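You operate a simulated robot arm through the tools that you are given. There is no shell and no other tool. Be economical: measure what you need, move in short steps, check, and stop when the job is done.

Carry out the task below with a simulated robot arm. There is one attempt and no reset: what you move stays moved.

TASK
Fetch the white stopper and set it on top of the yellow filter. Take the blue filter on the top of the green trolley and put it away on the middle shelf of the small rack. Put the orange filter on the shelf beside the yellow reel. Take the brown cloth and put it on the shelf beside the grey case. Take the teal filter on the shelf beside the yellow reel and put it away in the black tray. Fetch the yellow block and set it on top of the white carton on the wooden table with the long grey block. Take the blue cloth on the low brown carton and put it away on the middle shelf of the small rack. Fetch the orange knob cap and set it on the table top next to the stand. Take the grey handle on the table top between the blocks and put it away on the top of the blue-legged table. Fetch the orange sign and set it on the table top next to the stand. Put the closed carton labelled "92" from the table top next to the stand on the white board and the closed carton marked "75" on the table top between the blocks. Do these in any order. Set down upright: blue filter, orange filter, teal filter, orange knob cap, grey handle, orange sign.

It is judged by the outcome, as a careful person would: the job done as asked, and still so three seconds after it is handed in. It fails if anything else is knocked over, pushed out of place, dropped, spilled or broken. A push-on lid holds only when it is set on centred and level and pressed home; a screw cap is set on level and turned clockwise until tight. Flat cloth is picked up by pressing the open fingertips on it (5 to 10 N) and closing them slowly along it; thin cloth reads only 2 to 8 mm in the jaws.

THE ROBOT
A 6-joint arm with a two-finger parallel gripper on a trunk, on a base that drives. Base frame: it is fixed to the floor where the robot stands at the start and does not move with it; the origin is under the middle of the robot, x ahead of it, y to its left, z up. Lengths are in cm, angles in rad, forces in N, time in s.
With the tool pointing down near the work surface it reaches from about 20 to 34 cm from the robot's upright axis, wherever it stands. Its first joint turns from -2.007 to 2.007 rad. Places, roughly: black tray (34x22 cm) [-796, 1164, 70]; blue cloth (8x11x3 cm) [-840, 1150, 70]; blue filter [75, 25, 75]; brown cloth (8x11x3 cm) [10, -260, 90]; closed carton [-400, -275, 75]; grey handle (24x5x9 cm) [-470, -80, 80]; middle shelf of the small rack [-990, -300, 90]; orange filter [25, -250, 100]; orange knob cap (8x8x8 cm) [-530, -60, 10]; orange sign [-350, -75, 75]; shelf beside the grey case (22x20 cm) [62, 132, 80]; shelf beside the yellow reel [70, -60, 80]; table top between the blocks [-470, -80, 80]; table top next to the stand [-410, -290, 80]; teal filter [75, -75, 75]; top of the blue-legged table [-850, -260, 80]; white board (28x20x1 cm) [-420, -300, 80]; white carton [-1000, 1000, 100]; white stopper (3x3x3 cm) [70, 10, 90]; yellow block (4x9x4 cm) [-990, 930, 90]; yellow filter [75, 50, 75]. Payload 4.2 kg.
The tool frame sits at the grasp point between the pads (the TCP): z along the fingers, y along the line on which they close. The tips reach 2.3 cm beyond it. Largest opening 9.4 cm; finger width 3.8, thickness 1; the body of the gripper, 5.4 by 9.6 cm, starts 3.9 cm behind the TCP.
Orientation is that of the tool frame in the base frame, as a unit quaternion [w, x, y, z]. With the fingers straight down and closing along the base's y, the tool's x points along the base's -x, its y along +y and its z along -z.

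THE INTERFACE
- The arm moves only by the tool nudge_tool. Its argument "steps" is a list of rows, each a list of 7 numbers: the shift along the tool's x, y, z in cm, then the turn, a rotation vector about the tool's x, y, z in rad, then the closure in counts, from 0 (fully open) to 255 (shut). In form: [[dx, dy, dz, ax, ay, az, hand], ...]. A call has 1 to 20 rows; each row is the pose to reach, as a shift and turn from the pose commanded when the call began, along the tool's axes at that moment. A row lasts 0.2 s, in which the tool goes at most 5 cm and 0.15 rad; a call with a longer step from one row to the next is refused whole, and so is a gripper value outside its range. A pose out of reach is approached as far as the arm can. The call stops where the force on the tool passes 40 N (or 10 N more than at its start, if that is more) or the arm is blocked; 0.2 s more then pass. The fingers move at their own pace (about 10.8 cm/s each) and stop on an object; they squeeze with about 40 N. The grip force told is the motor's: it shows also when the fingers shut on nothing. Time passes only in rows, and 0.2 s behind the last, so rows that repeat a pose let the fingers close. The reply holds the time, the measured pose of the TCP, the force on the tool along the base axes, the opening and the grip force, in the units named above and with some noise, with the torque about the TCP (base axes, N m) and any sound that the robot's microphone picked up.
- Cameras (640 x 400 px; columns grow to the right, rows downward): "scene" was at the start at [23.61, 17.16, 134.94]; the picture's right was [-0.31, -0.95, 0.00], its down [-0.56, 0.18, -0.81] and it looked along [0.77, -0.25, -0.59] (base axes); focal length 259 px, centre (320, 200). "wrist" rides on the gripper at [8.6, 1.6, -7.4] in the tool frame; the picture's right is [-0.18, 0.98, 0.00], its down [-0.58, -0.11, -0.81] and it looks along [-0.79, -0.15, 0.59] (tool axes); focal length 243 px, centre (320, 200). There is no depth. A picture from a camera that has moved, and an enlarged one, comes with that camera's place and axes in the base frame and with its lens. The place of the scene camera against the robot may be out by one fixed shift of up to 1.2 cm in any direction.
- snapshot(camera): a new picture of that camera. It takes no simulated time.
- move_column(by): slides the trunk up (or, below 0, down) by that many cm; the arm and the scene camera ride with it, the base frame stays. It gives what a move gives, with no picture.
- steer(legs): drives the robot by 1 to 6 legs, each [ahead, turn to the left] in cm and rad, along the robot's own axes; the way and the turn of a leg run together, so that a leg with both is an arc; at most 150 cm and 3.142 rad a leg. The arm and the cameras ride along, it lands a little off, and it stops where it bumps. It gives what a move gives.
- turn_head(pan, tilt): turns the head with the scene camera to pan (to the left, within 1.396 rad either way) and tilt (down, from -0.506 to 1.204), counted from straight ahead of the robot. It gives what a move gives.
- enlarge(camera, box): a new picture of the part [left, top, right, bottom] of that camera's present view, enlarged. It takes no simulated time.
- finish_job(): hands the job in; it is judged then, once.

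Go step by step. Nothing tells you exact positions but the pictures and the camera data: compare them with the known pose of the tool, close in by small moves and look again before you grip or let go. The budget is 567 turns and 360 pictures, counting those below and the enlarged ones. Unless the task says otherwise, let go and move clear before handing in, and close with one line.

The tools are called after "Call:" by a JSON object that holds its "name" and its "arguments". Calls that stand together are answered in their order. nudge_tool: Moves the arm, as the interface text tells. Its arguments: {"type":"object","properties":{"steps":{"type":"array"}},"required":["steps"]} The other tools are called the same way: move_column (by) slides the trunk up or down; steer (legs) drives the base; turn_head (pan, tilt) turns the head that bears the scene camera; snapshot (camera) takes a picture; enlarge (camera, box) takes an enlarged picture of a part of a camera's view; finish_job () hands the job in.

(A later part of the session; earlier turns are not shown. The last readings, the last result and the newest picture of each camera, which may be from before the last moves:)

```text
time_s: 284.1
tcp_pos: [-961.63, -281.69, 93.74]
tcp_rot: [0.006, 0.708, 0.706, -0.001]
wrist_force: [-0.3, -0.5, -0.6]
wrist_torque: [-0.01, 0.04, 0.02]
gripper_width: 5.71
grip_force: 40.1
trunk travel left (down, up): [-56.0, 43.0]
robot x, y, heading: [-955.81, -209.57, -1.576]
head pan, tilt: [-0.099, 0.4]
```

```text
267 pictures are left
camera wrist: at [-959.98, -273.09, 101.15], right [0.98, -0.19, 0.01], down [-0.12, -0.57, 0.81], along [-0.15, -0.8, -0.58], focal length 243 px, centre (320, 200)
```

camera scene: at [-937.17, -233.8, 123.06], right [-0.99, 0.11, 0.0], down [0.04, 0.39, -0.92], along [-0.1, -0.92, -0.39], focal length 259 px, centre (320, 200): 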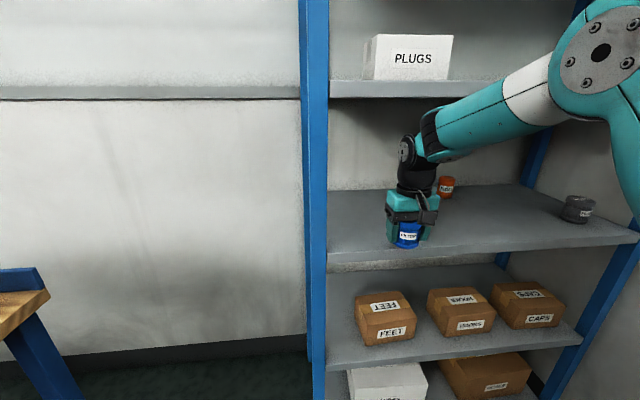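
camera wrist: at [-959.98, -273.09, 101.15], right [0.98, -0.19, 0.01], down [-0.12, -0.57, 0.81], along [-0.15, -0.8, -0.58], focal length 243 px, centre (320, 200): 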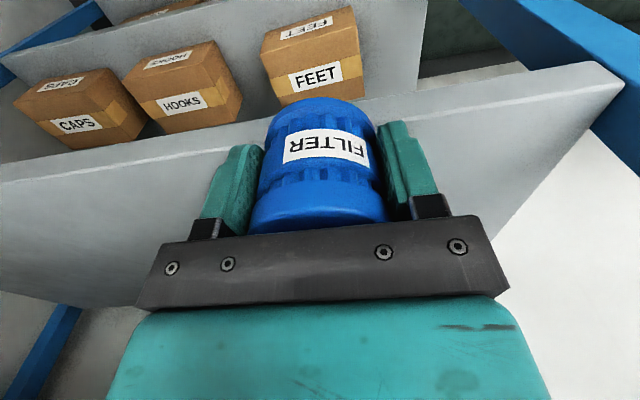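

Call:
{"name": "nudge_tool", "arguments": {"steps": [[2, 0, -4, 0, 0, 0, 255], [2, 0, -6, 0, 0, 0, 255], [2, 0, -6, 0, 0, 0, 255]]}}

Call:
{"name": "move_column", "arguments": {"by": -6}}

Call:
{"name": "nudge_tool", "arguments": {"steps": [[-4, 0, 0, 0, 0, 0, 255], [-8, 0, 0, 0, 0, 0, 255], [-10.5, 0, 0, 0, 0, 0, 255], [-10.5, 0, 0.7, 0, 0, 0, 255]]}}

Call:
{"name": "snapshot", "arguments": {"camera": "scene"}}

Call:
{"name": "snapshot", "arguments": {"camera": "wrist"}}

```text
time_s: 284.9
tcp_pos: [-961.57, -279.77, 99.91]
tcp_rot: [0.006, 0.708, 0.706, 0.0]
wrist_force: [0.6, 0.1, 0.0]
wrist_torque: [-0.02, 0.0, -0.03]
gripper_width: 5.72
grip_force: 40.2
trunk travel left (down, up): [-56.0, 43.0]
robot x, y, heading: [-955.45, -209.81, -1.575]
head pan, tilt: [-0.099, 0.4]
```

```text
time_s: 285.9
tcp_pos: [-961.62, -279.69, 93.89]
tcp_rot: [0.007, 0.709, 0.705, -0.001]
wrist_force: [0.5, 0.0, 0.5]
wrist_torque: [0.0, -0.02, 0.01]
gripper_width: 5.74
grip_force: 40.0
trunk travel left (down, up): [-50.0, 49.0]
robot x, y, heading: [-955.34, -209.75, -1.575]
head pan, tilt: [-0.099, 0.4]
```

```text
time_s: 286.9
tcp_pos: [-961.6, -290.18, 93.19]
tcp_rot: [0.006, 0.709, 0.706, -0.002]
wrist_force: [0.5, -0.9, -0.6]
wrist_torque: [0.01, 0.01, 0.02]
gripper_width: 5.71
grip_force: 40.4
trunk travel left (down, up): [-50.0, 49.0]
robot x, y, heading: [-955.7, -209.8, -1.579]
head pan, tilt: [-0.099, 0.4]
```

```text
266 pictures are left
camera scene: at [-937.17, -233.8, 117.06], right [-0.99, 0.11, 0.0], down [0.04, 0.39, -0.92], along [-0.1, -0.92, -0.39], focal length 259 px, centre (320, 200)
```

scene: 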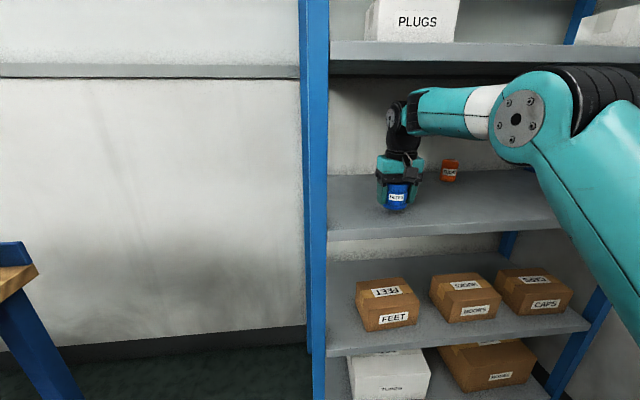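

```text
265 pictures are left
camera wrist: at [-960.0, -281.49, 100.53], right [0.98, -0.19, 0.01], down [-0.12, -0.57, 0.81], along [-0.15, -0.8, -0.58], focal length 243 px, centre (320, 200)
```

wrist: 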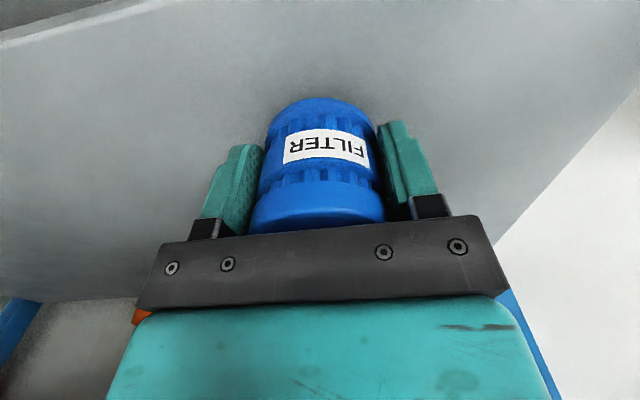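

Call:
{"name": "nudge_tool", "arguments": {"steps": [[0, 0, 0.8, 0, 0, 0, 255], [0, 0, 1.6, 0, 0, 0, 255], [0, 0, 1.6, 0, 0, 0, 255]]}}

Call:
{"name": "nudge_tool", "arguments": {"steps": [[0, 0, 0.3, 0, 0, 0, 255], [0, 0, 0.3, 0, 0, 0, 255]]}}

Call:
{"name": "nudge_tool", "arguments": {"steps": [[0, 0, 0.3, 0, 0, 0, 255], [0, 0, 0.3, 0, 0, 0, 255]]}}

```text
time_s: 287.6
tcp_pos: [-961.68, -290.19, 91.62]
tcp_rot: [0.006, 0.708, 0.706, -0.001]
wrist_force: [-0.5, 0.0, -0.1]
wrist_torque: [0.02, 0.01, 0.01]
gripper_width: 5.73
grip_force: 40.1
trunk travel left (down, up): [-50.0, 49.0]
robot x, y, heading: [-955.77, -209.76, -1.581]
head pan, tilt: [-0.099, 0.4]
```

```text
time_s: 288.2
tcp_pos: [-961.72, -290.22, 91.29]
tcp_rot: [0.006, 0.708, 0.706, -0.001]
wrist_force: [0.0, 0.8, 0.2]
wrist_torque: [0.02, -0.02, 0.01]
gripper_width: 5.73
grip_force: 39.7
trunk travel left (down, up): [-50.0, 49.0]
robot x, y, heading: [-955.84, -209.38, -1.576]
head pan, tilt: [-0.099, 0.4]
```

```text
time_s: 288.9
tcp_pos: [-961.59, -290.23, 91.15]
tcp_rot: [0.006, 0.708, 0.706, -0.002]
wrist_force: [-1.0, 0.5, 11.2]
wrist_torque: [0.0, 0.25, -0.01]
gripper_width: 5.74
grip_force: 40.2
trunk travel left (down, up): [-50.0, 49.0]
robot x, y, heading: [-955.8, -209.49, -1.576]
head pan, tilt: [-0.099, 0.4]
```

Contact (shelf 88.1). I open and withdraw straight back out of the rack.

Call:
{"name": "nudge_tool", "arguments": {"steps": [[0, 0, -0.15, 0, 0, 0, 255], [0, 0, -0.15, 0, 0, 0, 90], [0, 0, -0.15, 0, 0, 0, 50], [0, 0, -0.15, 0, 0, 0, 0], [0, 0, -0.6, 0, 0, 0, 0], [2, 0, -0.8, 0, 0, 0, 0], [6, 0, -0.8, 0, 0, 0, 0], [10, 0, -1, 0, 0, 0, 0], [14, 0, -1, 0, 0, 0, 0], [18, 0, -1, 0, 0, 0, 0], [22, 0, -1, 0, 0, 0, 0]]}}

Call:
{"name": "snapshot", "arguments": {"camera": "scene"}}

```text
time_s: 291.2
tcp_pos: [-961.72, -268.48, 91.92]
tcp_rot: [0.006, 0.708, 0.706, -0.001]
wrist_force: [0.0, 0.0, 0.1]
wrist_torque: [0.02, 0.0, -0.02]
gripper_width: 9.42
grip_force: 0.1
trunk travel left (down, up): [-50.0, 49.0]
robot x, y, heading: [-955.46, -209.52, -1.577]
head pan, tilt: [-0.099, 0.4]
```

```text
264 pictures are left
camera scene: at [-937.17, -233.83, 117.06], right [-0.99, 0.11, 0.0], down [0.04, 0.39, -0.92], along [-0.1, -0.92, -0.39], focal length 259 px, centre (320, 200)
```

scene: 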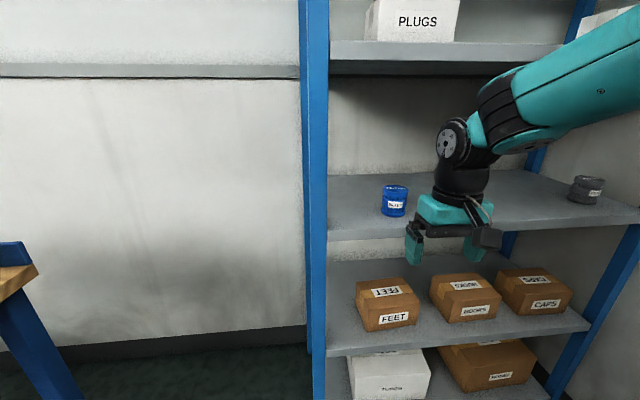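

The blue filter stands on the middle shelf. Now tuck the arm, drive back east and look for the knob cap near (-530,-60).

Call:
{"name": "nudge_tool", "arguments": {"steps": [[3, 4, -2, 0, 0, 0, 0], [6, 8, -2, 0, 0, 0, 0], [9, 11, -2, 0, 0, 0, 0], [9, 14, -2, 0, 0, 0, 0], [9, 14, -2, 0, 0, 0, 0]]}}

Call:
{"name": "move_column", "arguments": {"by": 18}}

Call:
{"name": "steer", "arguments": {"legs": [[-60, 0], [0, 1.5], [150, 0], [120, 0]]}}

Call:
{"name": "turn_head", "arguments": {"pan": 0.2, "tilt": 0.4}}

Call:
{"name": "snapshot", "arguments": {"camera": "scene"}}

```text
refused: row 1 steps farther than a row can; nothing moved
```

```text
time_s: 293.2
tcp_pos: [-961.6, -268.46, 109.86]
tcp_rot: [0.006, 0.708, 0.706, -0.001]
wrist_force: [-0.3, 0.0, -0.1]
wrist_torque: [0.03, -0.01, -0.03]
gripper_width: 9.41
grip_force: 0.0
trunk travel left (down, up): [-68.0, 31.0]
robot x, y, heading: [-955.45, -209.63, -1.575]
head pan, tilt: [-0.099, 0.4]
```

```text
time_s: 312.9
tcp_pos: [-628.45, -186.83, 109.85]
tcp_rot: [0.005, 0.045, 0.999, 0.003]
wrist_force: [-0.2, 0.0, -0.9]
wrist_torque: [0.02, 0.01, -0.01]
gripper_width: 9.41
grip_force: 0.1
trunk travel left (down, up): [-68.0, 31.0]
robot x, y, heading: [-686.41, -175.68, -0.094]
head pan, tilt: [-0.099, 0.4]
```

```text
time_s: 313.7
tcp_pos: [-628.47, -186.87, 109.93]
tcp_rot: [0.006, 0.043, 0.999, 0.003]
wrist_force: [-0.6, 0.3, -0.4]
wrist_torque: [0.01, 0.0, 0.01]
gripper_width: 9.4
grip_force: 0.0
trunk travel left (down, up): [-68.0, 31.0]
robot x, y, heading: [-686.65, -176.1, -0.091]
head pan, tilt: [0.201, 0.4]
```

```text
263 pictures are left
camera scene: at [-660.44, -156.44, 135.06], right [0.11, -0.99, 0.0], down [-0.39, -0.04, -0.92], along [0.92, 0.1, -0.39], focal length 259 px, centre (320, 200)
```

scene: 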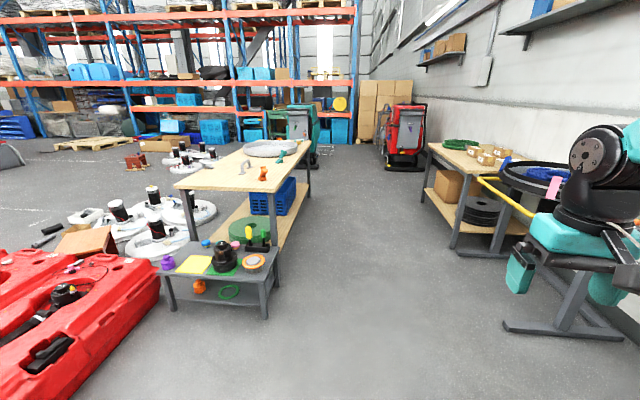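

Call:
{"name": "enlarge", "arguments": {"camera": "scene", "box": [150, 130, 310, 330]}}

Call:
{"name": "enlarge", "arguments": {"camera": "scene", "box": [410, 130, 570, 250]}}

```text
2.00 times, centred on (230, 230) of scene
camera zoom: at [-660.44, -156.44, 135.06], right [0.11, -0.99, 0.0], down [-0.39, -0.04, -0.92], along [0.92, 0.1, -0.39], focal length 518 px, centre (500, 140)
```

zoom: 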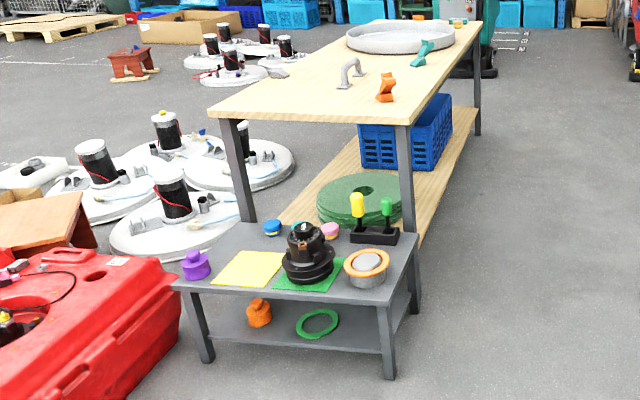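

```text
3.33 times, centred on (490, 190) of scene
camera zoom: at [-660.44, -156.44, 135.06], right [0.11, -0.99, 0.0], down [-0.39, -0.04, -0.92], along [0.92, 0.1, -0.39], focal length 863 px, centre (-247, 233)
```

zoom: 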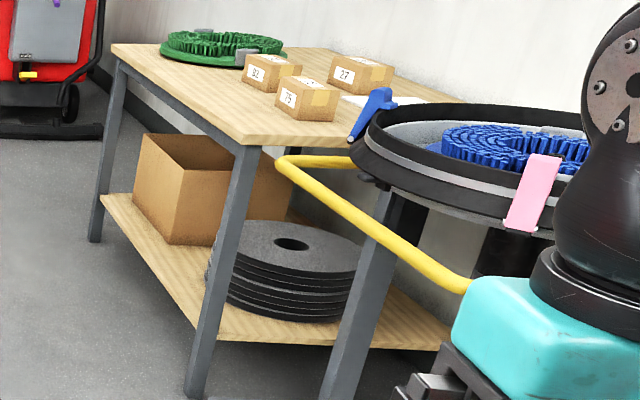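

The orange knob cap sits on the lower shelf (z≈10) of a low bench at x≈-541..., under its top at z≈29; a red machine stands beside it. I look left-down to check the approach space.

Call:
{"name": "turn_head", "arguments": {"pan": 0.9, "tilt": 0.7}}

Call:
{"name": "snapshot", "arguments": {"camera": "scene"}}

```text
time_s: 314.8
tcp_pos: [-628.52, -186.81, 109.83]
tcp_rot: [0.006, 0.044, 0.999, 0.003]
wrist_force: [1.1, 0.7, -0.6]
wrist_torque: [-0.01, 0.02, -0.01]
gripper_width: 9.4
grip_force: 0.0
trunk travel left (down, up): [-68.0, 31.0]
robot x, y, heading: [-686.39, -175.8, -0.093]
head pan, tilt: [0.901, 0.7]
```

```text
260 pictures are left
camera scene: at [-663.78, -151.3, 132.38], right [0.72, -0.69, 0.0], down [-0.44, -0.47, -0.77], along [0.53, 0.55, -0.64], focal length 259 px, centre (320, 200)
```

scene: 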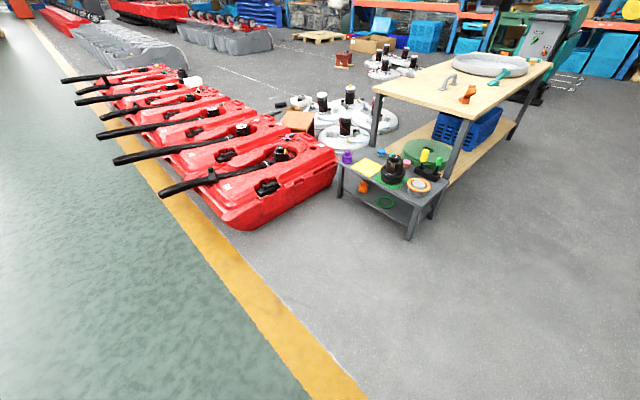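

The space west of the bench is free (machine's side at y≈-30). I drive to about (-602,-80) facing east.

Call:
{"name": "steer", "arguments": {"legs": [[0, 0.945], [127, 0], [0, -0.852]]}}

Call:
{"name": "turn_head", "arguments": {"pan": -0.1, "tilt": 0.9}}

Call:
{"name": "snapshot", "arguments": {"camera": "scene"}}

```text
time_s: 325.8
tcp_pos: [-541.59, -89.46, 109.87]
tcp_rot: [0.005, 0.016, 1.0, 0.004]
wrist_force: [-0.4, -1.2, 0.7]
wrist_torque: [-0.02, 0.0, 0.03]
gripper_width: 9.43
grip_force: 0.0
trunk travel left (down, up): [-68.0, 31.0]
robot x, y, heading: [-600.15, -81.64, -0.034]
head pan, tilt: [0.901, 0.7]
```

```text
time_s: 327.1
tcp_pos: [-541.61, -89.42, 109.93]
tcp_rot: [0.005, 0.017, 1.0, 0.003]
wrist_force: [0.8, 0.0, 0.2]
wrist_torque: [0.0, 0.0, 0.02]
gripper_width: 9.37
grip_force: 0.1
trunk travel left (down, up): [-68.0, 31.0]
robot x, y, heading: [-600.15, -81.62, -0.031]
head pan, tilt: [-0.099, 0.901]
```

```text
259 pictures are left
camera scene: at [-576.74, -63.42, 130.76], right [-0.13, -0.99, 0.0], down [-0.78, 0.11, -0.62], along [0.62, -0.08, -0.78], focal length 259 px, centre (320, 200)
```

scene: 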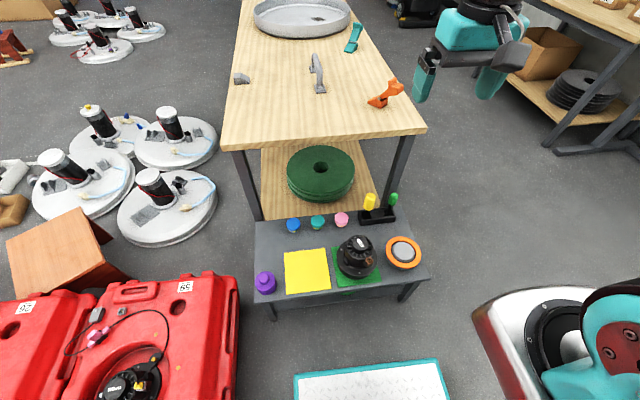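

Bench and table are clear in view. I retract the arm a bit and roll the wrist half a turn so that the wrist camera will be on top when the tool points forward.

Call:
{"name": "nudge_tool", "arguments": {"steps": [[4, 0, 0, 0, 0, 0.14, 0], [8, 0, 0, 0, 0, 0.28, 0], [10, 0, 0, 0, 0, 0.42, 0], [10, 0, 0, 0, 0, 0.56, 0], [10, 0, 0, 0, 0, 0.7, 0], [10, 0, 0, 0, 0, 0.84, 0], [10, 0, 0, 0, 0, 0.98, 0], [10, 0, 0, 0, 0, 1.12, 0], [10, 0, 0, 0, 0, 1.26, 0], [10, 0, 0, 0, 0, 1.4, 0], [10, 0, 0, 0, 0, 1.54, 0]]}}

Call:
{"name": "nudge_tool", "arguments": {"steps": [[0, 0, 0, 0, 0, 0.14, 0], [0, 0, 0, 0, 0, 0.28, 0], [0, 0, 0, 0, 0, 0.42, 0], [0, 0, 0, 0, 0, 0.56, 0], [0, 0, 0, 0, 0, 0.7, 0], [0, 0, 0, 0, 0, 0.84, 0], [0, 0, 0, 0, 0, 0.98, 0], [0, 0, 0, 0, 0, 1.12, 0], [0, 0, 0, 0, 0, 1.26, 0], [0, 0, 0, 0, 0, 1.4, 0], [0, 0, 0, 0, 0, 1.54, 0], [0, 0, 0, 0, 0, 1.6, 0]]}}

```text
time_s: 329.5
tcp_pos: [-551.67, -89.11, 109.81]
tcp_rot: [0.001, 0.709, 0.705, 0.006]
wrist_force: [-0.1, -0.8, 0.0]
wrist_torque: [-0.01, 0.03, 0.01]
gripper_width: 9.41
grip_force: 0.1
trunk travel left (down, up): [-68.0, 31.0]
robot x, y, heading: [-599.97, -82.02, -0.035]
head pan, tilt: [-0.099, 0.901]
```

```text
time_s: 332.1
tcp_pos: [-551.95, -96.63, 109.84]
tcp_rot: [-0.002, 1.0, -0.014, 0.006]
wrist_force: [0.1, -0.1, 0.4]
wrist_torque: [0.02, 0.01, -0.03]
gripper_width: 9.41
grip_force: 0.0
out of reach, approached as far as the arm can: row 10, 11, 12
trunk travel left (down, up): [-68.0, 31.0]
robot x, y, heading: [-600.32, -81.69, -0.04]
head pan, tilt: [-0.099, 0.901]
```

Call:
{"name": "nudge_tool", "arguments": {"steps": [[0, 0, 0, 0, 0.14, 0, 0], [0, 0, 0, 0, 0.28, 0, 0], [0, 0, 0, 0, 0.42, 0, 0], [0, 0, 0, 0, 0.56, 0, 0], [0, 0, 0, 0, 0.7, 0, 0], [0, 0, 0, 0, 0.84, 0, 0], [0, 0, 0, 0, 0.98, 0, 0], [0, 0, 0, 0, 1.12, 0, 0], [0, 0, 0, 0, 1.26, 0, 0], [0, 0, 0, 0, 1.26, 0, 0]]}}

Call:
{"name": "snapshot", "arguments": {"camera": "scene"}}

```text
time_s: 334.3
tcp_pos: [-541.81, -99.9, 120.48]
tcp_rot: [0.008, 0.805, -0.015, 0.593]
wrist_force: [-0.3, 0.2, 0.5]
wrist_torque: [0.01, 0.0, 0.0]
gripper_width: 9.39
grip_force: 0.0
out of reach, approached as far as the arm can: row 3, 4, 5, 6, 7, 8, 9, 10
trunk travel left (down, up): [-68.0, 31.0]
robot x, y, heading: [-600.06, -81.8, -0.043]
head pan, tilt: [-0.099, 0.901]
```

```text
258 pictures are left
camera scene: at [-576.74, -63.43, 130.76], right [-0.14, -0.99, 0.0], down [-0.78, 0.11, -0.62], along [0.62, -0.08, -0.78], focal length 259 px, centre (320, 200)
```

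scene: 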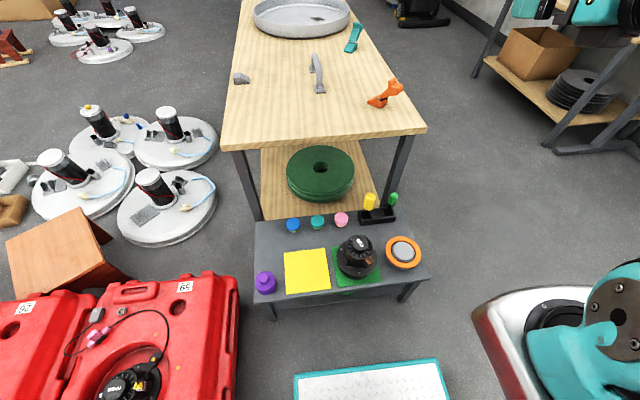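

The tool now points east, 17° down, camera on top. I lower the trunk and look.

Call:
{"name": "move_column", "arguments": {"by": -60}}

Call:
{"name": "turn_head", "arguments": {"pan": -0.1, "tilt": 0.7}}

Call:
{"name": "snapshot", "arguments": {"camera": "scene"}}

Call:
{"name": "snapshot", "arguments": {"camera": "wrist"}}

```text
refused: -60 is not a number from -40 to 40
```

```text
time_s: 335.0
tcp_pos: [-541.84, -99.78, 120.28]
tcp_rot: [0.007, 0.805, -0.015, 0.593]
wrist_force: [0.9, 0.9, 0.2]
wrist_torque: [-0.02, 0.01, -0.01]
gripper_width: 9.41
grip_force: 0.0
trunk travel left (down, up): [-68.0, 31.0]
robot x, y, heading: [-600.18, -81.55, -0.033]
head pan, tilt: [-0.099, 0.7]
```

```text
257 pictures are left
camera scene: at [-575.8, -63.55, 132.37], right [-0.14, -0.99, 0.0], down [-0.64, 0.09, -0.76], along [0.76, -0.1, -0.64], focal length 259 px, centre (320, 200)
```

scene: 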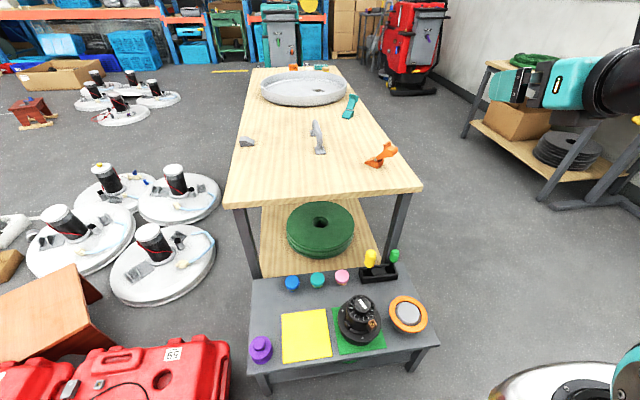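

```text
256 pictures are left
camera wrist: at [-546.44, -101.42, 130.81], right [-0.09, -0.98, -0.18], down [-0.94, 0.14, -0.32], along [0.33, 0.14, -0.93], focal length 243 px, centre (320, 200)
```

wrist: 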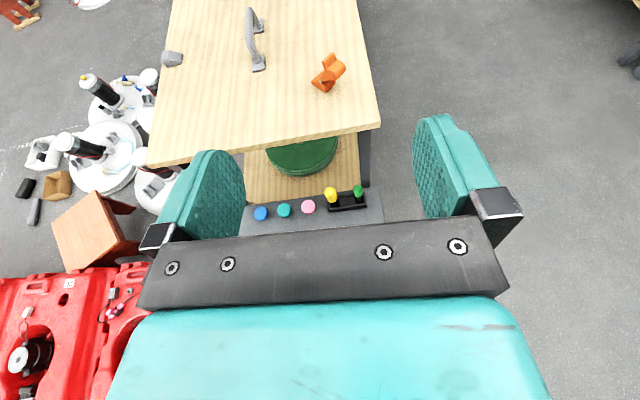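

Call:
{"name": "move_column", "arguments": {"by": -40}}

Call:
{"name": "nudge_tool", "arguments": {"steps": [[0, 0, -3, 0, 0, 0, 0], [0, 0, -6, 0, 0, 0, 0], [0, 0, -9, 0, 0, 0, 0], [0, 0, -12, 0, 0, 0, 0], [0, 0, -12, 0, 0, 0, 0]]}}

Call:
{"name": "snapshot", "arguments": {"camera": "scene"}}

```text
time_s: 338.9
tcp_pos: [-541.91, -99.76, 80.62]
tcp_rot: [0.007, 0.805, -0.015, 0.593]
wrist_force: [0.0, 0.1, -0.6]
wrist_torque: [0.0, 0.01, 0.02]
gripper_width: 9.42
grip_force: 0.1
trunk travel left (down, up): [-28.0, 71.0]
robot x, y, heading: [-600.12, -81.97, -0.036]
head pan, tilt: [-0.099, 0.7]
```

```text
time_s: 340.1
tcp_pos: [-550.06, -106.36, 83.93]
tcp_rot: [0.005, 0.804, -0.012, 0.594]
wrist_force: [-0.1, -0.4, 0.6]
wrist_torque: [0.0, 0.0, -0.04]
gripper_width: 9.39
grip_force: 0.2
out of reach, approached as far as the arm can: row 1, 2, 3, 4, 5
trunk travel left (down, up): [-28.0, 71.0]
robot x, y, heading: [-600.35, -81.93, -0.035]
head pan, tilt: [-0.099, 0.7]
```

```text
255 pictures are left
camera scene: at [-575.81, -63.55, 92.38], right [-0.14, -0.99, 0.0], down [-0.64, 0.09, -0.76], along [0.76, -0.1, -0.64], focal length 259 px, centre (320, 200)
```

scene: 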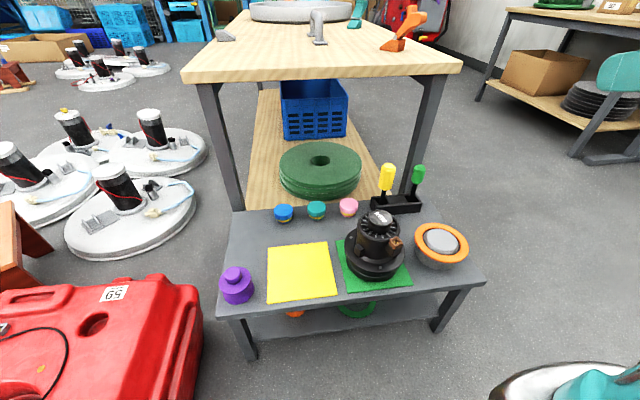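

Call:
{"name": "nudge_tool", "arguments": {"steps": [[0, -4, 0, 0, 0, 0, 0], [0, -8, 0, 0, 0, 0, 0], [0, -12, 0, 0, 0, 0, 0], [0, -16, 0, 0, 0, 0, 0], [0, -20, 0, 0, 0, 0, 0], [0, -24, 0, 0, 0, 0, 0], [0, -28, 0, 0, 0, 0, 0], [0, -32, 0, 0, 0, 0, 0], [0, -36, 0, 0, 0, 0, 0], [0, -36, 0, 0, 0, 0, 0]]}}

Call:
{"name": "snapshot", "arguments": {"camera": "scene"}}

```text
time_s: 342.2
tcp_pos: [-541.71, -95.79, 81.14]
tcp_rot: [0.006, 0.805, -0.013, 0.594]
wrist_force: [0.1, 0.3, 0.6]
wrist_torque: [-0.04, 0.0, 0.01]
gripper_width: 9.41
grip_force: 0.1
out of reach, approached as far as the arm can: row 1, 2, 3, 4, 5, 6, 7, 8, 9, 10
trunk travel left (down, up): [-28.0, 71.0]
robot x, y, heading: [-600.26, -82.1, -0.041]
head pan, tilt: [-0.099, 0.7]
```

```text
254 pictures are left
camera scene: at [-575.8, -63.55, 92.38], right [-0.14, -0.99, 0.0], down [-0.64, 0.09, -0.76], along [0.76, -0.1, -0.64], focal length 259 px, centre (320, 200)
```

scene: 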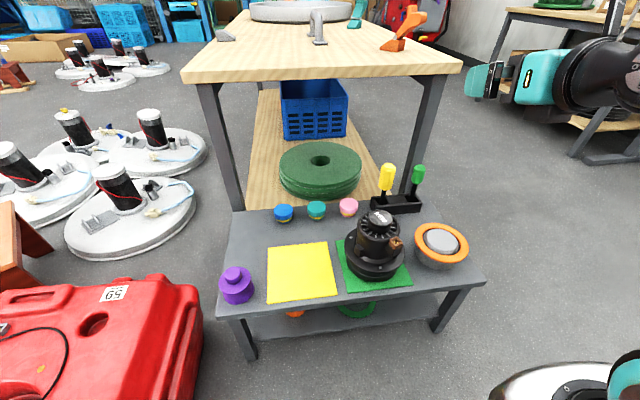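

Call:
{"name": "nudge_tool", "arguments": {"steps": [[-4, 0, 1.2, 0, 0, 0, 0], [-8, 0, 2.4, 0, 0, 0, 0], [-12, 0, 3.6, 0, 0, 0, 0], [-16, 0, 4.8, 0, 0, 0, 0], [-20, 0, 6, 0, 0, 0, 0], [-24, 0, 7.2, 0, 0, 0, 0], [-28, 0, 8.4, 0, 0, 0, 0], [-28, 0, 8.4, 0, 0, 0, 0]]}}

Call:
{"name": "snapshot", "arguments": {"camera": "scene"}}

```text
time_s: 344.1
tcp_pos: [-534.22, -95.99, 59.8]
tcp_rot: [0.007, 0.805, -0.015, 0.593]
wrist_force: [0.0, -0.4, -0.6]
wrist_torque: [-0.04, -0.01, 0.0]
gripper_width: 9.4
grip_force: 0.0
out of reach, approached as far as the arm can: row 1, 2, 3, 4, 5, 6, 7, 8
trunk travel left (down, up): [-28.0, 71.0]
robot x, y, heading: [-600.23, -81.73, -0.034]
head pan, tilt: [-0.099, 0.7]
```

```text
253 pictures are left
camera scene: at [-575.8, -63.55, 92.38], right [-0.14, -0.99, 0.0], down [-0.64, 0.09, -0.76], along [0.76, -0.1, -0.64], focal length 259 px, centre (320, 200)
```

scene: 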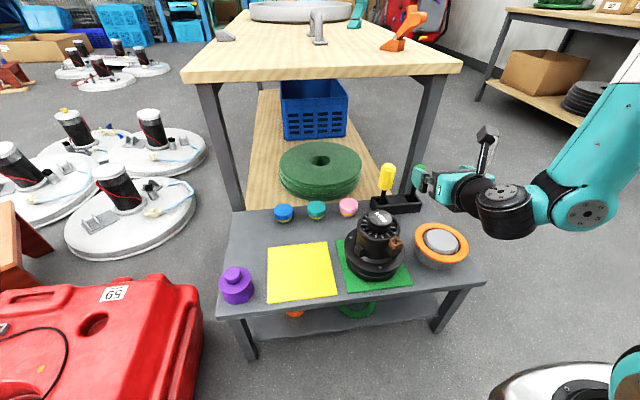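

The wrist roll is at its stop for positions further left; I'll unwind and roll the other way, raising first for clearance.

Call:
{"name": "nudge_tool", "arguments": {"steps": [[4, 0, -1.2, 0, 0, 0, 0], [8, 0, -2.4, 0, 0, 0, 0], [12, 0, -3.6, 0, 0, 0, 0], [14, 0, -4.3, 0, 0, -0.14, 0], [14, 0, -4.3, 0, 0, -0.28, 0], [14, 0, -4.3, 0, 0, -0.42, 0], [14, 0, -4.3, 0, 0, -0.56, 0], [14, 0, -4.3, 0, 0, -0.7, 0], [14, 0, -4.3, 0, 0, -0.84, 0], [14, 0, -4.3, 0, 0, -0.98, 0], [14, 0, -4.3, 0, 0, -1.12, 0], [14, 0, -4.3, 0, 0, -1.26, 0], [14, 0, -4.3, 0, 0, -1.4, 0], [14, 0, -4.3, 0, 0, -1.54, 0], [14, 0, -4.3, 0, 0, -1.54, 0]]}}

Call:
{"name": "snapshot", "arguments": {"camera": "scene"}}

```text
time_s: 347.2
tcp_pos: [-534.69, -96.25, 74.28]
tcp_rot: [0.418, 0.588, 0.551, 0.42]
wrist_force: [0.0, 0.9, 0.2]
wrist_torque: [-0.01, -0.01, 0.01]
gripper_width: 9.4
grip_force: 0.0
trunk travel left (down, up): [-28.0, 71.0]
robot x, y, heading: [-600.3, -81.69, -0.031]
head pan, tilt: [-0.099, 0.7]
```

```text
252 pictures are left
camera scene: at [-575.8, -63.55, 92.38], right [-0.14, -0.99, 0.0], down [-0.64, 0.09, -0.76], along [0.76, -0.1, -0.64], focal length 259 px, centre (320, 200)
```

scene: 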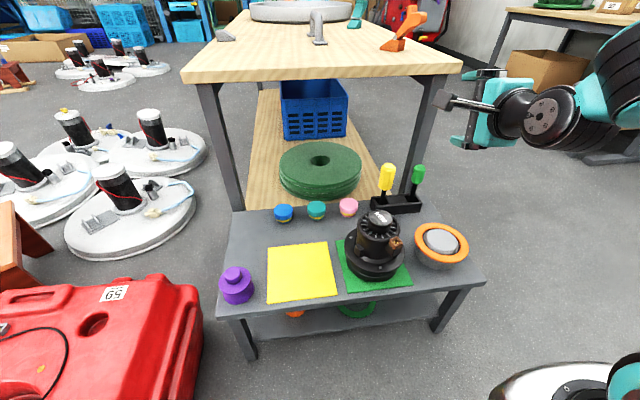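

Call:
{"name": "nudge_tool", "arguments": {"steps": [[0, 0, 0, 0, 0, -0.14, 0], [0, 0, 0, 0, 0, -0.28, 0], [0, 0, 0, 0, 0, -0.42, 0], [0, 0, 0, 0, 0, -0.56, 0], [0, 0, 0, 0, 0, -0.7, 0], [0, 0, 0, 0, 0, -0.84, 0], [0, 0, 0, 0, 0, -0.98, 0], [0, 0, 0, 0, 0, -1.12, 0], [0, 0, 0, 0, 0, -1.26, 0], [0, 0, 0, 0, 0, -1.4, 0], [0, 0, 0, 0, 0, -1.54, 0], [0, 0, 0, 0, 0, -1.68, 0], [0, 0, 0, 0, 0, -1.82, 0], [0, 0, 0, 0, 0, -1.96, 0], [0, 0, 0, 0, 0, -2.1, 0], [0, 0, 0, 0, 0, -2.24, 0], [0, 0, 0, 0, 0, -2.38, 0], [0, 0, 0, 0, 0, -2.52, 0], [0, 0, 0, 0, 0, -2.66, 0], [0, 0, 0, 0, 0, -2.8, 0]]}}

Call:
{"name": "nudge_tool", "arguments": {"steps": [[0, 0, 0, 0, 0, -0.14, 0], [0, 0, 0, 0, 0, -0.28, 0], [0, 0, 0, 0, 0, -0.42, 0], [0, 0, 0, 0, 0, -0.56, 0], [0, 0, 0, 0, 0, -0.7, 0], [0, 0, 0, 0, 0, -0.84, 0], [0, 0, 0, 0, 0, -0.98, 0], [0, 0, 0, 0, 0, -1.12, 0], [0, 0, 0, 0, 0, -1.26, 0], [0, 0, 0, 0, 0, -1.4, 0], [0, 0, 0, 0, 0, -1.54, 0], [0, 0, 0, 0, 0, -1.68, 0], [0, 0, 0, 0, 0, -1.82, 0], [0, 0, 0, 0, 0, -1.93, 0]]}}

```text
time_s: 351.4
tcp_pos: [-534.6, -96.36, 74.34]
tcp_rot: [0.485, -0.442, 0.673, -0.341]
wrist_force: [0.5, 0.1, 0.9]
wrist_torque: [-0.01, -0.02, -0.02]
gripper_width: 9.38
grip_force: 0.0
trunk travel left (down, up): [-28.0, 71.0]
robot x, y, heading: [-600.13, -81.69, -0.036]
head pan, tilt: [-0.099, 0.7]
```

```text
time_s: 354.4
tcp_pos: [-534.88, -92.7, 73.87]
tcp_rot: [0.008, 0.804, -0.026, 0.593]
wrist_force: [0.4, -0.2, 0.0]
wrist_torque: [-0.01, 0.03, 0.01]
gripper_width: 9.4
grip_force: 0.1
out of reach, approached as far as the arm can: row 13, 14
trunk travel left (down, up): [-28.0, 71.0]
robot x, y, heading: [-600.38, -81.79, -0.037]
head pan, tilt: [-0.099, 0.7]
```

Call:
{"name": "nudge_tool", "arguments": {"steps": [[-1.2, -1, -4, 0, 0, 0, 0], [-2.4, -3, -8, 0, 0, 0, 0], [-3.8, -6, -12, 0, 0, 0, 0], [-3.8, -10, -12.4, 0, 0, 0, 0], [-3.8, -14, -12.4, 0, 0, 0, 0], [-3.8, -18, -12.4, 0, 0, 0, 0], [-3.8, -22, -12.4, 0, 0, 0, 0], [-3.8, -26, -12.4, 0, 0, 0, 0], [-3.8, -30, -12.4, 0, 0, 0, 0], [-3.8, -30, -12.4, 0, 0, 0, 0]]}}

Call:
{"name": "snapshot", "arguments": {"camera": "scene"}}

```text
refused: row 3 steps farther than a row can; nothing moved
```

```text
251 pictures are left
camera scene: at [-575.8, -63.55, 92.38], right [-0.14, -0.99, 0.0], down [-0.64, 0.09, -0.76], along [0.76, -0.1, -0.64], focal length 259 px, centre (320, 200)
```

scene: 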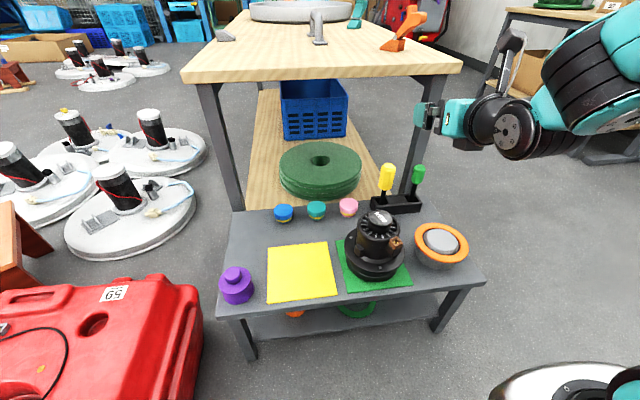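

Call:
{"name": "steer", "arguments": {"legs": [[-13, 0.03]]}}

Call:
{"name": "nudge_tool", "arguments": {"steps": [[0, -4, 0, 0, 0, 0, 0], [0, -8, 0, 0, 0, 0, 0], [0, -12, 0, 0, 0, 0, 0], [0, -16, 0, 0, 0, 0, 0], [0, -20, 0, 0, 0, 0, 0], [0, -24, 0, 0, 0, 0, 0], [0, -28, 0, 0, 0, 0, 0], [0, -30, 0, 0, 0, 0, 0]]}}

Call:
{"name": "snapshot", "arguments": {"camera": "scene"}}

```text
time_s: 355.7
tcp_pos: [-547.55, -90.54, 73.86]
tcp_rot: [-0.002, 0.804, -0.014, 0.594]
wrist_force: [0.3, 0.3, 0.1]
wrist_torque: [0.02, 0.0, 0.02]
gripper_width: 9.42
grip_force: 0.0
trunk travel left (down, up): [-28.0, 71.0]
robot x, y, heading: [-613.36, -81.62, -0.006]
head pan, tilt: [-0.099, 0.7]
```

```text
time_s: 357.5
tcp_pos: [-547.02, -60.33, 74.44]
tcp_rot: [-0.002, 0.804, -0.015, 0.594]
wrist_force: [0.2, -0.5, 0.3]
wrist_torque: [0.0, 0.01, -0.01]
gripper_width: 9.41
grip_force: 0.1
trunk travel left (down, up): [-28.0, 71.0]
robot x, y, heading: [-613.08, -81.48, -0.008]
head pan, tilt: [-0.099, 0.7]
```

```text
250 pictures are left
camera scene: at [-589.24, -62.58, 92.38], right [-0.11, -0.99, 0.0], down [-0.64, 0.07, -0.76], along [0.76, -0.08, -0.64], focal length 259 px, centre (320, 200)
```

scene: 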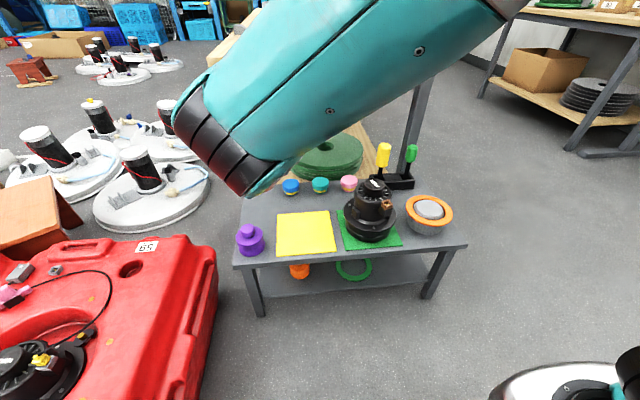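

Call:
{"name": "move_column", "arguments": {"by": -28}}

Call:
{"name": "nudge_tool", "arguments": {"steps": [[-0.9, 0, -3, 0, 0, 0, 0], [-3.7, 0, -3.5, 0, 0, 0, 0], [-7.5, 0, -2.3, 0, 0, 0, 0], [-11.3, 0, -1.1, 0, 0, 0, 0], [-15.1, 0, 0.1, 0, 0, 0, 0], [-18.9, 0, 1.3, 0, 0, 0, 0], [-18.9, 0, 1.3, 0, 0, 0, 0]]}}

Call:
{"name": "snapshot", "arguments": {"camera": "scene"}}

Call:
{"name": "snapshot", "arguments": {"camera": "wrist"}}

```text
time_s: 360.4
tcp_pos: [-546.99, -60.42, 46.53]
tcp_rot: [-0.002, 0.805, -0.014, 0.593]
wrist_force: [0.7, 0.5, 0.6]
wrist_torque: [-0.01, -0.03, 0.02]
gripper_width: 9.39
grip_force: 0.1
trunk travel left (down, up): [0.0, 99.0]
robot x, y, heading: [-613.13, -81.58, -0.009]
head pan, tilt: [-0.099, 0.7]
```

```text
time_s: 362.0
tcp_pos: [-551.3, -59.92, 27.94]
tcp_rot: [-0.003, 0.805, -0.013, 0.594]
wrist_force: [1.0, -0.1, 0.3]
wrist_torque: [-0.01, -0.03, 0.0]
gripper_width: 9.41
grip_force: 0.1
trunk travel left (down, up): [0.0, 99.0]
robot x, y, heading: [-613.23, -81.57, -0.011]
head pan, tilt: [-0.099, 0.7]
```

```text
249 pictures are left
camera scene: at [-589.24, -62.58, 64.38], right [-0.11, -0.99, 0.0], down [-0.64, 0.07, -0.76], along [0.76, -0.08, -0.64], focal length 259 px, centre (320, 200)
```

scene: 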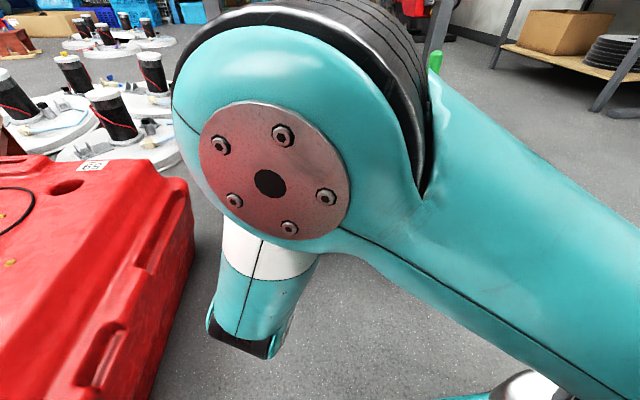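

```text
248 pictures are left
camera wrist: at [-555.95, -61.69, 38.31], right [-0.07, -0.98, -0.2], down [-0.94, 0.13, -0.32], along [0.33, 0.16, -0.93], focal length 243 px, centre (320, 200)
```

wrist: 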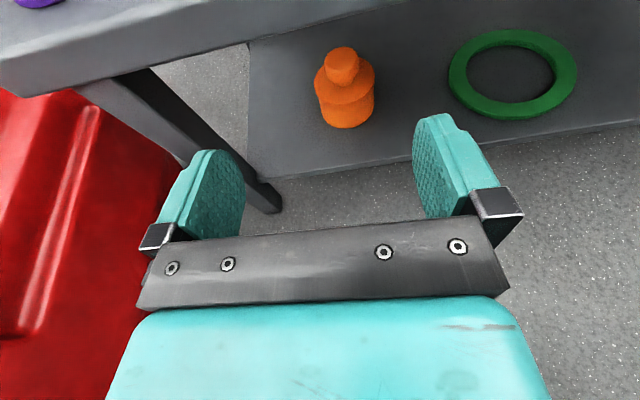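

Excellent view: the cap stands about 8 cm inside the lower shelf at (-532.8,-61.5). I level the tool (5° up), lower it outside the bench, then check.

Call:
{"name": "nudge_tool", "arguments": {"steps": [[-1, 0.5, -1, 0, 0.13, 0, 0], [-2, 1, -1.5, 0, 0.26, 0, 0], [-3, 1.5, -1.5, 0, 0.385, 0, 0], [-7, 1.5, 0, 0, 0.385, 0, 0], [-11, 1.5, 1.5, 0, 0.385, 0, 0], [-13.5, 1.5, 2.2, 0, 0.385, 0, 0], [-13.5, 1.5, 2.2, 0, 0.385, 0, 0]]}}

Call:
{"name": "snapshot", "arguments": {"camera": "wrist"}}

```text
time_s: 363.6
tcp_pos: [-545.44, -54.5, 14.35]
tcp_rot: [-0.001, 0.695, -0.013, 0.719]
wrist_force: [0.0, -0.7, 0.5]
wrist_torque: [0.0, -0.01, -0.01]
gripper_width: 9.4
grip_force: 0.0
out of reach, approached as far as the arm can: row 2, 3, 4, 5, 6, 7
trunk travel left (down, up): [0.0, 99.0]
robot x, y, heading: [-613.31, -81.26, -0.008]
head pan, tilt: [-0.099, 0.7]
```

```text
247 pictures are left
camera wrist: at [-553.07, -56.1, 22.71], right [-0.01, -0.98, -0.2], down [-0.78, 0.13, -0.61], along [0.62, 0.15, -0.77], focal length 243 px, centre (320, 200)
```

wrist: 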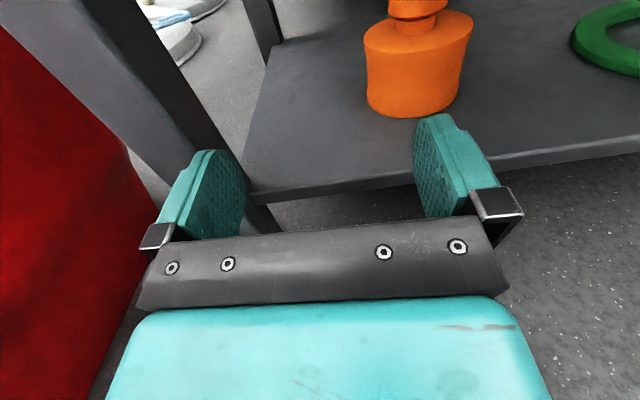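

Call:
{"name": "nudge_tool", "arguments": {"steps": [[0.2, 2, 1.5, 0, 0, 0, 0], [0.2, 4.5, 3, 0, 0, 0, 0], [0.2, 7, 4.3, 0, 0, 0, 0], [0.2, 7, 4.3, 0, 0, 0, 0]]}}

Call:
{"name": "snapshot", "arguments": {"camera": "wrist"}}

```text
time_s: 364.6
tcp_pos: [-540.71, -61.22, 14.52]
tcp_rot: [-0.001, 0.698, -0.013, 0.716]
wrist_force: [-0.3, -0.6, 0.2]
wrist_torque: [0.01, -0.01, -0.02]
gripper_width: 9.39
grip_force: 0.0
out of reach, approached as far as the arm can: row 3, 4
trunk travel left (down, up): [0.0, 99.0]
robot x, y, heading: [-612.98, -81.64, -0.01]
head pan, tilt: [-0.099, 0.7]
```

```text
246 pictures are left
camera wrist: at [-548.43, -62.93, 22.89], right [-0.01, -0.98, -0.2], down [-0.79, 0.13, -0.6], along [0.62, 0.15, -0.77], focal length 243 px, centre (320, 200)
```

wrist: 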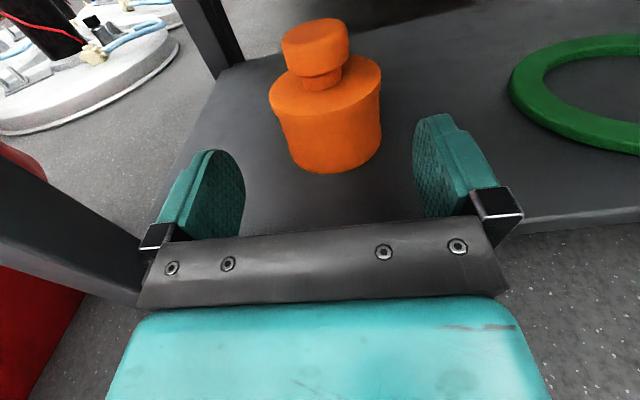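

Call:
{"name": "nudge_tool", "arguments": {"steps": [[0, 0.6, 1.5, 0, 0, 0, 0], [0, 0.6, 3.5, 0, 0, 0, 0], [0, 0.6, 5, 0, 0, 0, 0], [0, 0.6, 6.2, 0, 0, 0, 0], [0, 0.6, 6.2, 0, 0, 0, 0]]}}

Call:
{"name": "snapshot", "arguments": {"camera": "wrist"}}

```text
time_s: 365.2
tcp_pos: [-537.47, -61.74, 14.57]
tcp_rot: [0.001, 0.696, -0.009, 0.718]
wrist_force: [-5.3, -0.4, 3.0]
wrist_torque: [0.02, 0.41, 0.14]
gripper_width: 9.41
grip_force: 0.0
trunk travel left (down, up): [0.0, 99.0]
robot x, y, heading: [-612.96, -81.38, -0.009]
head pan, tilt: [-0.099, 0.7]
stopped in row 3: the force on the tool passed its limit at 92 N (the readings are from after the stop); the commanded pose is now the measured one
```

```text
245 pictures are left
camera wrist: at [-545.17, -63.37, 22.9], right [-0.01, -0.98, -0.19], down [-0.79, 0.13, -0.6], along [0.62, 0.15, -0.77], focal length 243 px, centre (320, 200)
```

wrist: 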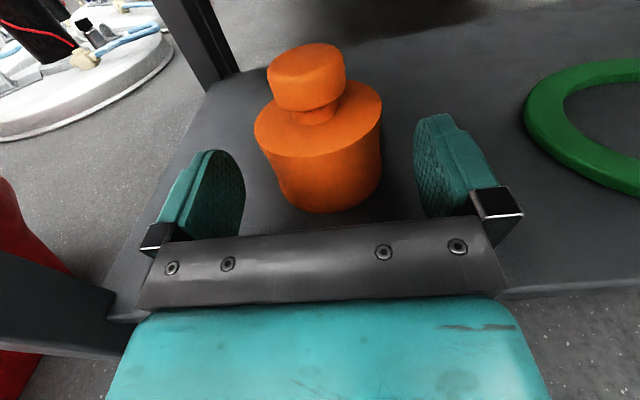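

The gripper body touched the shelf lip (shelf is a bit higher than assumed). I back off, raise 1.8 cm and look.

Call:
{"name": "nudge_tool", "arguments": {"steps": [[0, 0, -1.5, 0, 0, 0, 0], [1.8, 0, -1.5, 0, 0, 0, 0], [1.8, 0, -1.5, 0, 0, 0, 0]]}}

Call:
{"name": "snapshot", "arguments": {"camera": "wrist"}}

Call:
{"name": "snapshot", "arguments": {"camera": "scene"}}

```text
time_s: 366.0
tcp_pos: [-538.89, -61.87, 16.27]
tcp_rot: [0.002, 0.696, -0.009, 0.718]
wrist_force: [-0.5, -0.3, -0.6]
wrist_torque: [0.0, -0.02, 0.0]
gripper_width: 9.41
grip_force: 0.1
trunk travel left (down, up): [0.0, 99.0]
robot x, y, heading: [-613.33, -81.31, -0.011]
head pan, tilt: [-0.099, 0.7]
```

```text
244 pictures are left
camera wrist: at [-546.62, -63.43, 24.63], right [-0.01, -0.98, -0.19], down [-0.79, 0.13, -0.61], along [0.62, 0.15, -0.77], focal length 243 px, centre (320, 200)
```

wrist: 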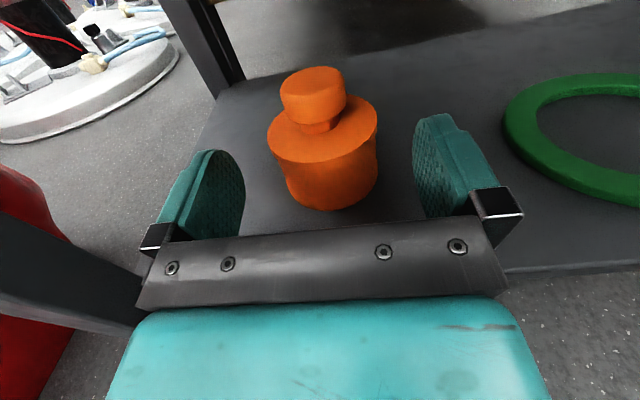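

```text
243 pictures are left
camera scene: at [-589.25, -62.58, 64.38], right [-0.11, -0.99, 0.0], down [-0.64, 0.07, -0.76], along [0.76, -0.08, -0.64], focal length 259 px, centre (320, 200)
```

scene: 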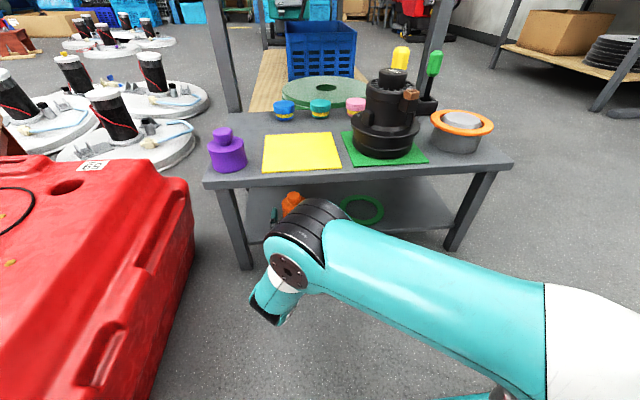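

Call:
{"name": "nudge_tool", "arguments": {"steps": [[0, 0, 0.6, 0, 0, 0, 0], [0, 0, 1.2, 0, 0, 0, 0], [0, 0, 1.8, 0, 0, 0, 0], [0, 0, 2.2, 0, 0, 0, 0]]}}

Call:
{"name": "nudge_tool", "arguments": {"steps": [[0, 0, 0.5, 0, 0, 0, 0], [0, 0, 1, 0, 0, 0, 0], [0, 0, 1.5, 0, 0, 0, 0]]}}

Call:
{"name": "snapshot", "arguments": {"camera": "wrist"}}

```text
time_s: 367.0
tcp_pos: [-536.81, -61.69, 16.4]
tcp_rot: [0.002, 0.696, -0.009, 0.718]
wrist_force: [0.2, -0.8, -0.3]
wrist_torque: [0.01, 0.02, 0.03]
gripper_width: 9.41
grip_force: 0.1
trunk travel left (down, up): [0.0, 99.0]
robot x, y, heading: [-613.63, -81.58, -0.008]
head pan, tilt: [-0.099, 0.7]
```

```text
time_s: 367.8
tcp_pos: [-535.19, -61.93, 16.22]
tcp_rot: [0.001, 0.696, -0.008, 0.718]
wrist_force: [-0.1, 0.8, 0.3]
wrist_torque: [0.01, 0.02, -0.03]
gripper_width: 9.43
grip_force: 0.1
trunk travel left (down, up): [0.0, 99.0]
robot x, y, heading: [-613.42, -81.55, -0.01]
head pan, tilt: [-0.099, 0.7]
```

```text
242 pictures are left
camera wrist: at [-542.9, -63.5, 24.75], right [-0.01, -0.98, -0.19], down [-0.79, 0.13, -0.61], along [0.62, 0.15, -0.77], focal length 243 px, centre (320, 200)
```

wrist: 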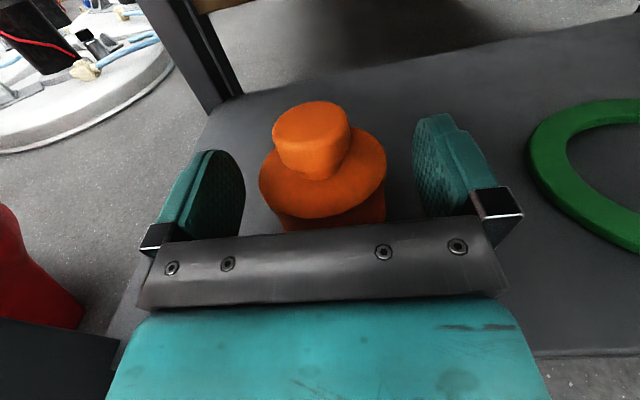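

Call:
{"name": "nudge_tool", "arguments": {"steps": [[-0.4, 0, 0.4, 0, 0, 0, 0], [-0.9, 0, 0.4, 0, 0, 0, 0], [-0.9, 0, 0.4, 0, 0, 0, 0]]}}

Call:
{"name": "nudge_tool", "arguments": {"steps": [[0, 0, 0, 0, 0, 0, 60], [0, 0, 0, 0, 0, 0, 120], [0, 0, 0, 0, 0, 0, 180], [0, 0, 0, 0, 0, 0, 255], [0, 0, 0, 0, 0, 0, 255]]}}

Call:
{"name": "snapshot", "arguments": {"camera": "wrist"}}

```text
time_s: 368.6
tcp_pos: [-534.81, -61.78, 15.59]
tcp_rot: [0.001, 0.695, -0.009, 0.719]
wrist_force: [-1.5, -0.8, 5.7]
wrist_torque: [-0.15, 0.52, 0.07]
gripper_width: 9.39
grip_force: 0.1
trunk travel left (down, up): [0.0, 99.0]
robot x, y, heading: [-613.18, -81.54, -0.008]
head pan, tilt: [-0.099, 0.7]
```

```text
time_s: 369.8
tcp_pos: [-534.86, -61.75, 15.61]
tcp_rot: [0.001, 0.695, -0.009, 0.719]
wrist_force: [1.3, 2.4, 9.0]
wrist_torque: [-0.24, -0.26, 0.07]
gripper_width: 7.14
grip_force: 40.2
trunk travel left (down, up): [0.0, 99.0]
robot x, y, heading: [-613.54, -81.53, -0.007]
head pan, tilt: [-0.099, 0.7]
```

```text
241 pictures are left
camera wrist: at [-542.55, -63.42, 23.93], right [-0.01, -0.98, -0.2], down [-0.79, 0.13, -0.61], along [0.62, 0.15, -0.77], focal length 243 px, centre (320, 200)
```

wrist: 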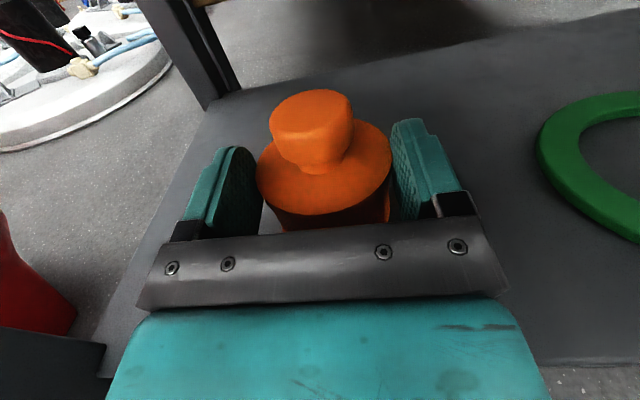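

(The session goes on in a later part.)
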